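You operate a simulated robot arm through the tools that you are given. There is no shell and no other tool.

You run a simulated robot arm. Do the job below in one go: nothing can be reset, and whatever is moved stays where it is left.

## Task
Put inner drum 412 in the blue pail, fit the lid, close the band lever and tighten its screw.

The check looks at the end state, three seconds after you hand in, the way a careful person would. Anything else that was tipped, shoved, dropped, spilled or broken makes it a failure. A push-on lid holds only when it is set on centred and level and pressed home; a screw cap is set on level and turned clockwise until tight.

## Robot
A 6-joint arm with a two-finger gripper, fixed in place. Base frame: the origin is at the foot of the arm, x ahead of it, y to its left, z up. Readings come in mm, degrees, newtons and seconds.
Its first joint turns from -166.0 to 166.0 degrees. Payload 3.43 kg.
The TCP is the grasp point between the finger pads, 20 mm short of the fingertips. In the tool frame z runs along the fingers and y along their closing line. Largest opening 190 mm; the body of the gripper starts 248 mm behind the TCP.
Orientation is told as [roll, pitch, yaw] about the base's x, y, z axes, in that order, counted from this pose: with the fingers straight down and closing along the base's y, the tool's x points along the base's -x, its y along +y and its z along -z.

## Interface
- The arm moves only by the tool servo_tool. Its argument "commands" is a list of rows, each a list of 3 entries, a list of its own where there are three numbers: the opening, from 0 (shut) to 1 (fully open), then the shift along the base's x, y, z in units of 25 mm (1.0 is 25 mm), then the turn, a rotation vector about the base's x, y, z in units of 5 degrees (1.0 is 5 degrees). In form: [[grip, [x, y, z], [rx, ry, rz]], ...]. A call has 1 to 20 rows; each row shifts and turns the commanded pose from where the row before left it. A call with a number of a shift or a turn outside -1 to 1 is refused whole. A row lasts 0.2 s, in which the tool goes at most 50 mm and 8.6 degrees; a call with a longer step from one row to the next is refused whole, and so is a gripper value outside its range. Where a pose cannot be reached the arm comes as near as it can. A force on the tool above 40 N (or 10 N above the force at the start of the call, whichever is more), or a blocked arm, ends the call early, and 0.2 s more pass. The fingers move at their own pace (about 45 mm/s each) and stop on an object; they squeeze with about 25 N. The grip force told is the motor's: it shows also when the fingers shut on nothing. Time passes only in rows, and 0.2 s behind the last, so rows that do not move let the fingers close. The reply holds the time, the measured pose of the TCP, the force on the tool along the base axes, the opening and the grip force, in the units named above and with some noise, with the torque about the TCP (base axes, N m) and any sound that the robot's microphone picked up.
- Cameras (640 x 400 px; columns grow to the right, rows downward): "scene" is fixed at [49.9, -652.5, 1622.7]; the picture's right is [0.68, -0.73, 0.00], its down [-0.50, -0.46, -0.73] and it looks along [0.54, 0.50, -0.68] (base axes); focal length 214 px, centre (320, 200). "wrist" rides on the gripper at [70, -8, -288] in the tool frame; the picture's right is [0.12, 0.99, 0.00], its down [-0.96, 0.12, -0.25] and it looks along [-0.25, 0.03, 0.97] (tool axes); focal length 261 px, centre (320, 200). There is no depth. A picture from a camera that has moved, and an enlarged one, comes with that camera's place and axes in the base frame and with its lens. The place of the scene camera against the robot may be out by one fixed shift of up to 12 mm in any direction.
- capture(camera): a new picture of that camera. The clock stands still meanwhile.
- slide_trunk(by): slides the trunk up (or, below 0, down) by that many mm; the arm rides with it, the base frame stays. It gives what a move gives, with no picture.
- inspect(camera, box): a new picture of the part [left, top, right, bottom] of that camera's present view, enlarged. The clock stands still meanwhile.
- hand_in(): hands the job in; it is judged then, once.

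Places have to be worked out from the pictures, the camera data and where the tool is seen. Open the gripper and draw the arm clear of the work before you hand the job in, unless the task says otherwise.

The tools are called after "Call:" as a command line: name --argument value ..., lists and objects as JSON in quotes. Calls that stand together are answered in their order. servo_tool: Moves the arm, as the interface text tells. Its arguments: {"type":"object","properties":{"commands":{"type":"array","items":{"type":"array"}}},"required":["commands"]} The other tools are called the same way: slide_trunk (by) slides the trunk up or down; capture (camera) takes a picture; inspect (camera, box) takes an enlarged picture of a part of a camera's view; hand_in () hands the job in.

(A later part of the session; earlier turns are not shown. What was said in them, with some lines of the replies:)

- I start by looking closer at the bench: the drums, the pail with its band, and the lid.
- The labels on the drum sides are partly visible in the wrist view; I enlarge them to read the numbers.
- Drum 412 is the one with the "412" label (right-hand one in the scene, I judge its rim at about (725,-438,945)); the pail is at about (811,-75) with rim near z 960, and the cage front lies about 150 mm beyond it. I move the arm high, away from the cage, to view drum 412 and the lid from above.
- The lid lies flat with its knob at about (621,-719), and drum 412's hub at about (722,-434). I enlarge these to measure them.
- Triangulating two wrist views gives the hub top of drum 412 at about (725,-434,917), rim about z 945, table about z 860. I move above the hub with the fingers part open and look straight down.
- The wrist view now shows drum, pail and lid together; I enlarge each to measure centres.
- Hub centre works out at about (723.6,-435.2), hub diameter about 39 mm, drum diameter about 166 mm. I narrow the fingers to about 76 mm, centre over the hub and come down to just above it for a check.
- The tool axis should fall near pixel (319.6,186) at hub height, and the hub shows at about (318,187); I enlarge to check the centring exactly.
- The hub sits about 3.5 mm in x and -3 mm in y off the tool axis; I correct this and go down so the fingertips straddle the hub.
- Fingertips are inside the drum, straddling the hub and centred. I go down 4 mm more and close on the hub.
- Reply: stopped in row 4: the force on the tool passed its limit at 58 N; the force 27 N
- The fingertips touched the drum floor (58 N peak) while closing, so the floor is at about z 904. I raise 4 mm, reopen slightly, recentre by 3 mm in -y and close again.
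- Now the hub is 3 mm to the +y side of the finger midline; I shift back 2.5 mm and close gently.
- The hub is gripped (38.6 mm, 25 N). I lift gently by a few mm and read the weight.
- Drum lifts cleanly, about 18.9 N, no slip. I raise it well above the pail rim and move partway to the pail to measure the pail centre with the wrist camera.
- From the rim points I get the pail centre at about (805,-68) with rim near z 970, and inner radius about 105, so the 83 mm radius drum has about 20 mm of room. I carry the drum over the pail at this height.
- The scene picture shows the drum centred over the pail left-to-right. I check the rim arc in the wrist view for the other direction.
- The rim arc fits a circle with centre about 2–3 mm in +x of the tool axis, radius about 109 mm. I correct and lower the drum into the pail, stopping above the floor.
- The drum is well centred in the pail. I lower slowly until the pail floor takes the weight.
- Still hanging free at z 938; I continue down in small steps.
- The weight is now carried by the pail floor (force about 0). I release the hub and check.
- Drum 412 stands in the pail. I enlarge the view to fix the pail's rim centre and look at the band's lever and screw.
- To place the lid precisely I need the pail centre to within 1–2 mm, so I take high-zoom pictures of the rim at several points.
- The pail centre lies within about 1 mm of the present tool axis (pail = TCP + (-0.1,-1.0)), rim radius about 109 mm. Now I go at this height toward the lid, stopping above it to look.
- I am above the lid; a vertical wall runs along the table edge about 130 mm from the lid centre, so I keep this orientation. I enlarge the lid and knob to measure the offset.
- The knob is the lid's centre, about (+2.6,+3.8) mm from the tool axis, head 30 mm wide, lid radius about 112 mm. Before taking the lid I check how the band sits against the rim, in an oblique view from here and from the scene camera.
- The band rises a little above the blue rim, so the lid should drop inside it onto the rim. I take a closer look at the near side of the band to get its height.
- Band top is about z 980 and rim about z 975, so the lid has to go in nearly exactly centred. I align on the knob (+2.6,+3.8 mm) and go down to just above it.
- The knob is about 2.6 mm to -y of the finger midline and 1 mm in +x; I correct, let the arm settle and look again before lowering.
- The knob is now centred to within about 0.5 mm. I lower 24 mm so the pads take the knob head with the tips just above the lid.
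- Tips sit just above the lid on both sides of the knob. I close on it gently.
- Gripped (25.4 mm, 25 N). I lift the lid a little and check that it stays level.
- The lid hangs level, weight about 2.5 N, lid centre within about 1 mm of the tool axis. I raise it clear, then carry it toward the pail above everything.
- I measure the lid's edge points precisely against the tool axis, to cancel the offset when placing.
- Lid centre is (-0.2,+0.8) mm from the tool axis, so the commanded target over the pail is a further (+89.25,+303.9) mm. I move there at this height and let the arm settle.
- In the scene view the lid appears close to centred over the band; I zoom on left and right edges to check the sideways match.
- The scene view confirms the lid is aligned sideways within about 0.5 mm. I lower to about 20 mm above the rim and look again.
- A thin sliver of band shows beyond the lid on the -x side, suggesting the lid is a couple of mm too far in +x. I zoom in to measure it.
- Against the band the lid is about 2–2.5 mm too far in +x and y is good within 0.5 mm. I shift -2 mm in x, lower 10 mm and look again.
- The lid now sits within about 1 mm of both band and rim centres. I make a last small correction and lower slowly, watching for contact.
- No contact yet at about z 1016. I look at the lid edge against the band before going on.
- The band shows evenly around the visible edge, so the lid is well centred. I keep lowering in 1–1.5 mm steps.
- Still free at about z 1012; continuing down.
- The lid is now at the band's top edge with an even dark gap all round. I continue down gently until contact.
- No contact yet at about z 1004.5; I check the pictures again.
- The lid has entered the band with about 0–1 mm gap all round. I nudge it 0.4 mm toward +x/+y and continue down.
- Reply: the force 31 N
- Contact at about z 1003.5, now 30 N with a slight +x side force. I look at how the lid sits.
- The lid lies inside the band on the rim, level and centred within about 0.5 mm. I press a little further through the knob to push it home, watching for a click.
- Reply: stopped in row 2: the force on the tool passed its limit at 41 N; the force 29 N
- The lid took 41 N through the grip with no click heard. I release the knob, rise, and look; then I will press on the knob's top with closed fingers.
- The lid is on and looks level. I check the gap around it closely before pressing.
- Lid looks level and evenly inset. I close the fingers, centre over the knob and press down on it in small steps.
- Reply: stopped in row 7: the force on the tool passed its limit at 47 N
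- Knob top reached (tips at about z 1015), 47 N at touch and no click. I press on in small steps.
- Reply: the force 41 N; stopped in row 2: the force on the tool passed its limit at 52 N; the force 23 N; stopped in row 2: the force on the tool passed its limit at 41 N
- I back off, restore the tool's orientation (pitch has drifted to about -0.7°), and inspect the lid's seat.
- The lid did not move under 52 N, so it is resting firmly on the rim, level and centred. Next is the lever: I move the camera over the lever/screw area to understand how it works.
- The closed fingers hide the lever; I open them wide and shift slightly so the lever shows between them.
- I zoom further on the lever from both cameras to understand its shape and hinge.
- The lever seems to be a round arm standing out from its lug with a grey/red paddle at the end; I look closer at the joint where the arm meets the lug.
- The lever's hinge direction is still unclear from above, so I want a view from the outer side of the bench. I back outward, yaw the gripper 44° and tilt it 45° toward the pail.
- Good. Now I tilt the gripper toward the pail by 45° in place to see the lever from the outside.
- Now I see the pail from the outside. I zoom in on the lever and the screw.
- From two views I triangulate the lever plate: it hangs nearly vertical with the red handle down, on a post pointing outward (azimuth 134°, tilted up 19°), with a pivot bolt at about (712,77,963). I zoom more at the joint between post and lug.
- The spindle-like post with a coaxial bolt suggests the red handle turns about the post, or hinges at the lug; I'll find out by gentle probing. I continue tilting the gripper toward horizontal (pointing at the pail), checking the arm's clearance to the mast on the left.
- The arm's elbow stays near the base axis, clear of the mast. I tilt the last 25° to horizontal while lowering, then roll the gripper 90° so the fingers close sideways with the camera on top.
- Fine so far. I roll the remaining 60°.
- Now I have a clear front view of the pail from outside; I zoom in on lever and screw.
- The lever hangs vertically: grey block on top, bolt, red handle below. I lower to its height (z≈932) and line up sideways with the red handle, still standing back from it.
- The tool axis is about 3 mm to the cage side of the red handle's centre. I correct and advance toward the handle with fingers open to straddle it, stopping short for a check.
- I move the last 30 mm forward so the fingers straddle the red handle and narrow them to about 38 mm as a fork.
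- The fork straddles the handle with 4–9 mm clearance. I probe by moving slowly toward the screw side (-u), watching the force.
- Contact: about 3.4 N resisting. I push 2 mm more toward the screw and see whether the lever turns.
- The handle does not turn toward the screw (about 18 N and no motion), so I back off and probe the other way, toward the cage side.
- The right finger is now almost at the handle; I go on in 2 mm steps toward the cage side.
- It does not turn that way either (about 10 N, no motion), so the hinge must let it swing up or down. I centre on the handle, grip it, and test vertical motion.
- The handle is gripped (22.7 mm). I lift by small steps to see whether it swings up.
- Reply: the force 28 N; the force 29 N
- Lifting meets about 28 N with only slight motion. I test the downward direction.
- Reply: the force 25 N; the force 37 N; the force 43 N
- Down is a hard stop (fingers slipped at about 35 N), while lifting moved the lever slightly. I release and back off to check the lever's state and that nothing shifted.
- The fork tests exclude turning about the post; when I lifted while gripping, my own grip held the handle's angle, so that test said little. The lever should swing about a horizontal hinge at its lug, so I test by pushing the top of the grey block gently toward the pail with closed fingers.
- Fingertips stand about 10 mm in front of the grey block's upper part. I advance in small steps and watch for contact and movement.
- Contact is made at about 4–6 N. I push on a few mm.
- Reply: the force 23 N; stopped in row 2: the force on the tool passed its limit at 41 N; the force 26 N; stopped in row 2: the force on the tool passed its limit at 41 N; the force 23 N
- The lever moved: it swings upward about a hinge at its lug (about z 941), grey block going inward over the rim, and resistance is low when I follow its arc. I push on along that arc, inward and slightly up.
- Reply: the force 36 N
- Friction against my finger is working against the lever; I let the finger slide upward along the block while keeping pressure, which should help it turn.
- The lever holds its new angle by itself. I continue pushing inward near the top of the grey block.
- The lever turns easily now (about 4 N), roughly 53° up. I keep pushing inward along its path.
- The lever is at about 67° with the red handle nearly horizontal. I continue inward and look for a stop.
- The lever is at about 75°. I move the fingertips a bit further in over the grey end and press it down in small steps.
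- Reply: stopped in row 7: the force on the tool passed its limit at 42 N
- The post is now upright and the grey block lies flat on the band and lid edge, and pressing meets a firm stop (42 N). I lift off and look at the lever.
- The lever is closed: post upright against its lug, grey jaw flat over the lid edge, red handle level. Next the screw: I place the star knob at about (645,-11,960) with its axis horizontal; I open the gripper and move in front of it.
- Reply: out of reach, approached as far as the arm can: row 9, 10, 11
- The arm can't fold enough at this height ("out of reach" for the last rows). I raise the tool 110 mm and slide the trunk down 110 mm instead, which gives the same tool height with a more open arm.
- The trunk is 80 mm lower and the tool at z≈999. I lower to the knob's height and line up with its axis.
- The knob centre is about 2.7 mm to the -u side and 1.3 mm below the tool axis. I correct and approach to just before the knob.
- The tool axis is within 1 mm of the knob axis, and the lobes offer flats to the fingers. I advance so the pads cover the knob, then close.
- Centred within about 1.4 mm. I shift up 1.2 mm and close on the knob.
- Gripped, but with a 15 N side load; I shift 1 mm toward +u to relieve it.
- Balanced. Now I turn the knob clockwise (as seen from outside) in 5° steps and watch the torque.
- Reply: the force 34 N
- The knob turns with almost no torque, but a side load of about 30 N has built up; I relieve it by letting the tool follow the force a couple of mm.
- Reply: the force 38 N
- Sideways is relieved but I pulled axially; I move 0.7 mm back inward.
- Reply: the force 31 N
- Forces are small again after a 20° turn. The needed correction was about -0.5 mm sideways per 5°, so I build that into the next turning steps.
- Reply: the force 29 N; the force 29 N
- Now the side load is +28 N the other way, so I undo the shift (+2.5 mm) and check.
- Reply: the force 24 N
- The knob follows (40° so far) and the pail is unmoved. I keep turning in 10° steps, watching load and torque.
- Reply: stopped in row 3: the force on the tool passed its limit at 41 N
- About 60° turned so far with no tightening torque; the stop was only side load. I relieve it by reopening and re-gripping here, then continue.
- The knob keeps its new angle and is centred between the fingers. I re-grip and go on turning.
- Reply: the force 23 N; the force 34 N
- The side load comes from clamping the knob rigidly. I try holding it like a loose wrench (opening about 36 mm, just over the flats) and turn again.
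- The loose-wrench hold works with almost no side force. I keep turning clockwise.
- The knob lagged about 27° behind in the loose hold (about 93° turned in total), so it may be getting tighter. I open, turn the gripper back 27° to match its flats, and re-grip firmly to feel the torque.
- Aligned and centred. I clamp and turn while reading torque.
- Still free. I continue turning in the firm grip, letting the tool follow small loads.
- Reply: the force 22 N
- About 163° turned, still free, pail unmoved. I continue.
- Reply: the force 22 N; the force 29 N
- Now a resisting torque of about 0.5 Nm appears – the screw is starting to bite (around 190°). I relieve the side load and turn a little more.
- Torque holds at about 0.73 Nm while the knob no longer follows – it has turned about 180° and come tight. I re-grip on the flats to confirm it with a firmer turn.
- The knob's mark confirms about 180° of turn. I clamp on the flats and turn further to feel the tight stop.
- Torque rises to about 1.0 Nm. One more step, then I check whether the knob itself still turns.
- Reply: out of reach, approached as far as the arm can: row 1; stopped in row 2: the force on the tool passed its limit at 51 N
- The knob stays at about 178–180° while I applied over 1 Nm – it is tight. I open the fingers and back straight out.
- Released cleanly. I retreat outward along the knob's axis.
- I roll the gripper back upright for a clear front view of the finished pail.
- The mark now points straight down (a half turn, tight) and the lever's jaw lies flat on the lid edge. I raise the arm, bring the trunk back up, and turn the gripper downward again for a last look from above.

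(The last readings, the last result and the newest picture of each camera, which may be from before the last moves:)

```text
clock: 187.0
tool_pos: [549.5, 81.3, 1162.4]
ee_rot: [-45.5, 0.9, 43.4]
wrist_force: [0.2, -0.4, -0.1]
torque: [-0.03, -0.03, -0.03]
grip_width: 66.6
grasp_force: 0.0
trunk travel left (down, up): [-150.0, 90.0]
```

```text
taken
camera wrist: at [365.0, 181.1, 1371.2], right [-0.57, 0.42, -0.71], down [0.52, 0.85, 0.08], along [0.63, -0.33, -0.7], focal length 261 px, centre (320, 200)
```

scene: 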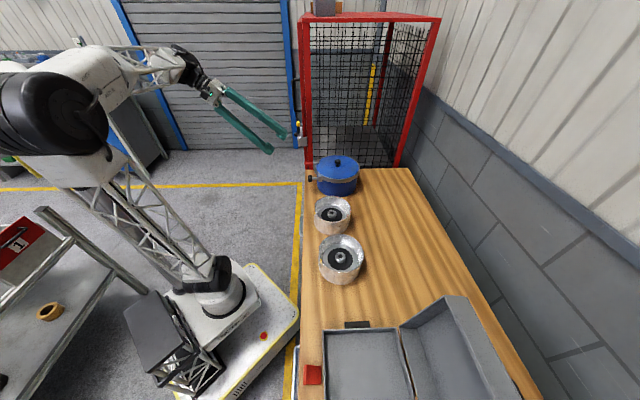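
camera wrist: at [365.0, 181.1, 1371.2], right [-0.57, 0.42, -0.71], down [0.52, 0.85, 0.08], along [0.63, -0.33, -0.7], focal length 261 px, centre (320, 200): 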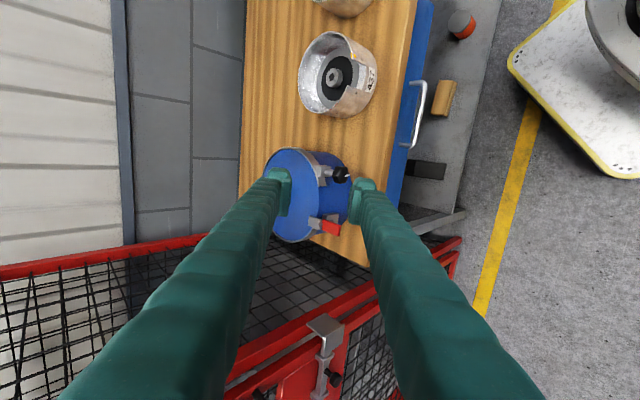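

Call:
servo_tool --commands '[[0.35, [0.3, 0, 0], [0.719, 0.695, 0]], [0.35, [0.3, 0, 0], [0.719, 0.695, 0]], [0.35, [0.3, 0, 0], [0.719, 0.695, 0]], [0.35, [0.3, 0, 0], [0.719, 0.695, 0]], [0.35, [0.3, 0, 0], [0.719, 0.695, 0]], [0.35, [0.3, 0, 0], [0.719, 0.695, 0]], [0.35, [0.3, 0, 0], [0.719, 0.695, 0]], [0.35, [0.3, 0, 0], [0.719, 0.695, 0]], [0.35, [0.3, 0, 0], [0.719, 0.695, 0]], [0.35, [0.4, -0.4, 0], [0, 0, -1]], [0.35, [0.4, -0.4, 0], [0, 0, -1]], [0.35, [0.4, -0.4, 0], [0, 0, -1]], [0.35, [0.4, -0.4, 0], [0, 0, -1]], [0.35, [0.4, -0.4, 0], [0, 0, -1]], [0.35, [0.4, -0.4, 0], [0, 0, -1]], [0.35, [0.4, -0.4, 0], [0, 0, -1]], [0.35, [0.4, -0.4, 0], [0, 0, -1]], [0.35, [0.4, -0.4, 0], [0, 0, -0.6]], [0.35, [0, 0, 0], [0, 0, 0]]]'

Call:
capture --camera "wrist"

Call:
capture --camera "scene"

```text
clock: 191.0
tool_pos: [709.4, -9.6, 1161.6]
ee_rot: [-0.5, 1.1, 1.1]
wrist_force: [0.0, 0.8, 0.6]
torque: [0.0, 0.0, 0.02]
grip_width: 66.6
grasp_force: 0.1
trunk travel left (down, up): [-150.0, 90.0]
```

```text
taken
camera wrist: at [643.0, -14.6, 1450.5], right [-0.14, 0.99, -0.01], down [0.96, 0.14, 0.23], along [0.23, 0.02, -0.97], focal length 261 px, centre (320, 200)
```

wrist: 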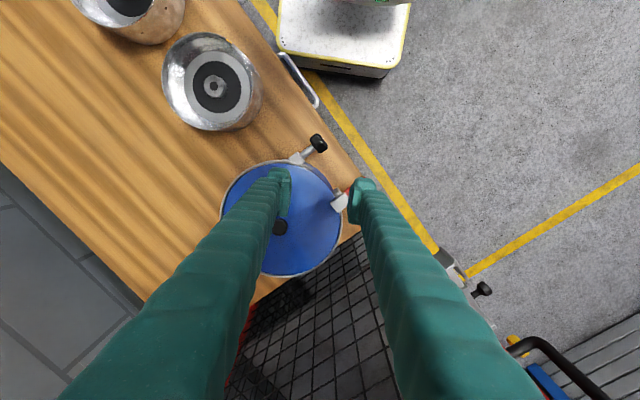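

```text
taken
```

scene: 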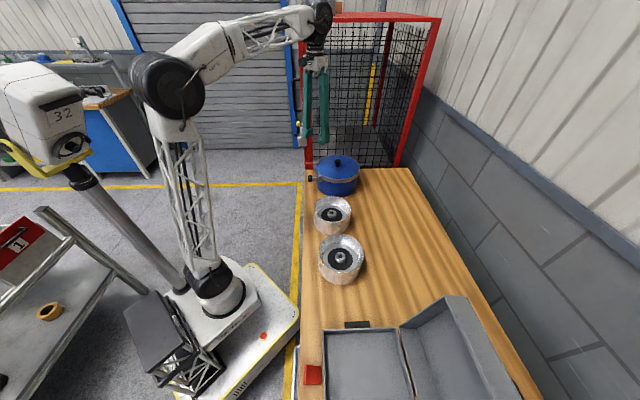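

I move over the pail to inspect the lid's seat from above.

Call:
servo_tool --commands '[[0.35, [0.8, -0.5, 0], [0.1, -0.2, -0.2]], [0.35, [0.8, -0.5, 0], [0, 0, 0]], [0.35, [0.8, -0.5, 0], [0, 0, 0]], [0.35, [0.8, -0.5, 0], [0, 0, 0]], [0.35, [0.6, -0.3, 0], [0, 0, 0]], [0.35, [0, 0, 0], [0, 0, 0]], [0.35, [0, 0, 0], [0, 0, 0]]]'

Call:
inspect --camera "wrist" --box '[220, 80, 440, 250]'

Call:
inspect --camera "wrist" --box '[330, 90, 420, 170]'

```text
clock: 192.6
tool_pos: [803.9, -66.6, 1161.4]
ee_rot: [-0.1, 0.0, 0.3]
wrist_force: [0.3, -0.7, -0.4]
torque: [-0.02, 0.01, 0.0]
grip_width: 66.3
grasp_force: 0.2
trunk travel left (down, up): [-150.0, 90.0]
```

```text
2.35 times, centred on (330, 165) of wrist
camera zoom: at [732.9, -74.4, 1449.1], right [-0.12, 0.99, 0.0], down [0.96, 0.12, 0.25], along [0.24, 0.03, -0.97], focal length 613 px, centre (296, 282)
```

zoom: 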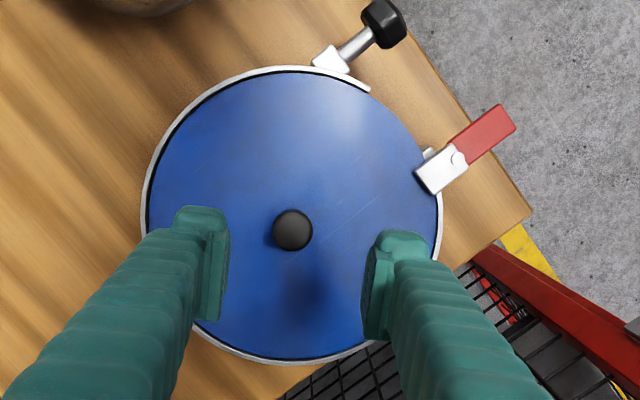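

```text
5.00 times, centred on (375, 130) of wrist
camera zoom: at [732.9, -74.4, 1449.1], right [-0.12, 0.99, 0.0], down [0.96, 0.12, 0.25], along [0.24, 0.03, -0.97], focal length 1303 px, centre (45, 550)
```

zoom: 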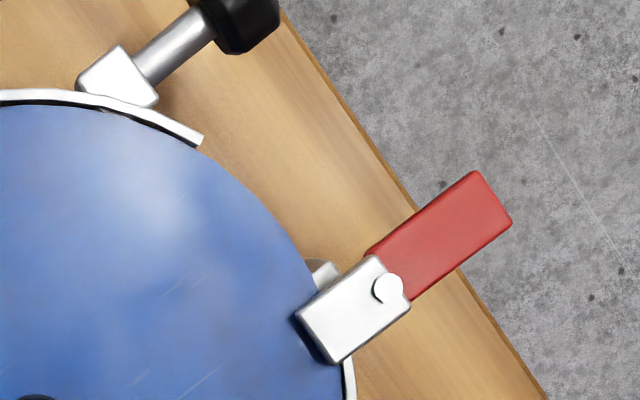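

The lid sits centred with an even gap, the jaw lies over its edge, and the screw is tight. I open the gripper and draw the arm clear of the work.

Call:
servo_tool --commands '[[0.35, [0, 0, 0.8], [0, 0, 0]], [0.35, [-0.4, 0.2, 0.8], [0, 0, 0]], [0.35, [-0.8, 0.4, 0.6], [0, 0, 0]], [0.6, [-0.8, 0.4, 0.4], [0, 0, 0]], [0.8, [-0.8, 0.4, 0], [0, 0, 0]], [1.0, [-0.8, 0.4, 0], [0, 0, 0]], [1.0, [-0.8, 0.4, 0], [0, 0, 0]], [1.0, [-0.8, 0.4, 0], [0, 0, 0]], [1.0, [-0.8, 0.4, 0], [0, 0, 0]], [1.0, [-0.8, 0.4, 0], [0, 0, 0]], [1.0, [-0.8, 0.4, 0], [0, 0, 0]], [1.0, [-0.8, 0.4, 0], [0, 0, 0]], [1.0, [0, 0, 0], [0, 0, 0]]]'

Call:
capture --camera "scene"

Call:
capture --camera "wrist"

Call:
inspect --camera "scene" --box '[295, 145, 365, 205]'

```text
clock: 195.4
tool_pos: [596.0, 39.0, 1220.8]
ee_rot: [-0.1, 0.9, 0.2]
wrist_force: [-0.8, 0.4, 0.6]
torque: [-0.02, -0.07, 0.02]
grip_width: 190.0
grasp_force: 0.1
trunk travel left (down, up): [-150.0, 90.0]
```

```text
taken
```

scene: 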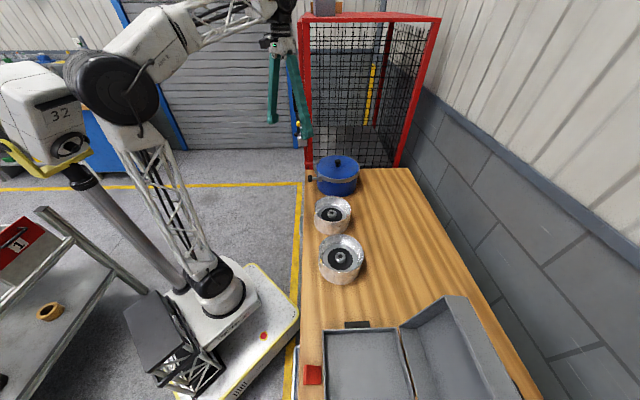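

```text
taken
camera wrist: at [530.9, 31.7, 1508.7], right [-0.12, 0.99, 0.0], down [0.97, 0.12, 0.23], along [0.23, 0.03, -0.97], focal length 261 px, centre (320, 200)
```

wrist: 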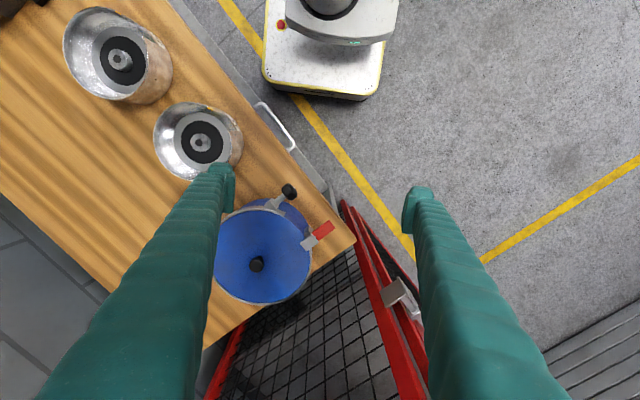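

```text
6.67 times, centred on (330, 175) of scene
camera zoom: at [49.9, -652.5, 1622.7], right [0.68, -0.73, 0.0], down [-0.5, -0.46, -0.73], along [0.54, 0.5, -0.68], focal length 1430 px, centre (253, 367)
```

zoom: 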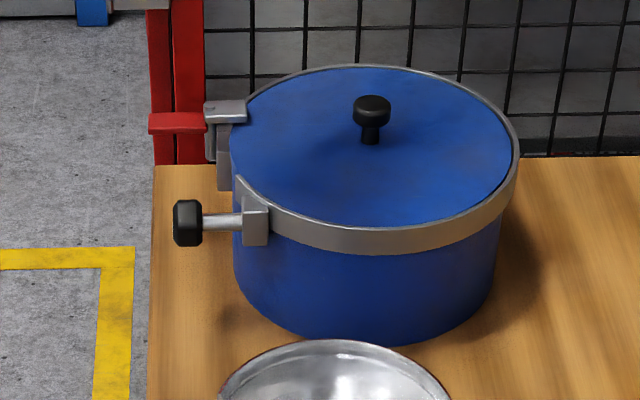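

Drum 412 is in the blue pail. The lid is seated level and centred, the lever is closed, the screw is tight, the other items are untouched, and the arm is clear with the gripper open. I hand in.

Call:
hand_in

```text
The job is handed in.
```

The job is handed in, with all four steps done. I haven't seen the result of the check.

- **Drum:** inner drum 412 stands in the blue pail, set down roughly in the middle.
- **Lid:** it lies inside the band, level and centred with an even gap all round. I pressed it at the knob up to 52 N. I heard no click, and it did not move under that load, so I took it as fully home.
- **Band lever:** I swung it up and over until its grey jaw lay flat on the lid edge, then pressed it against a firm stop at 42 N.
- **Screw:** I turned it clockwise about half a turn, until it stopped moving. It still did not move at about 1 Nm.

In the final pictures the pail, the other two drums and the case look to be where they were. The trunk is back at its starting height, the gripper is open and the arm is clear of the bench.
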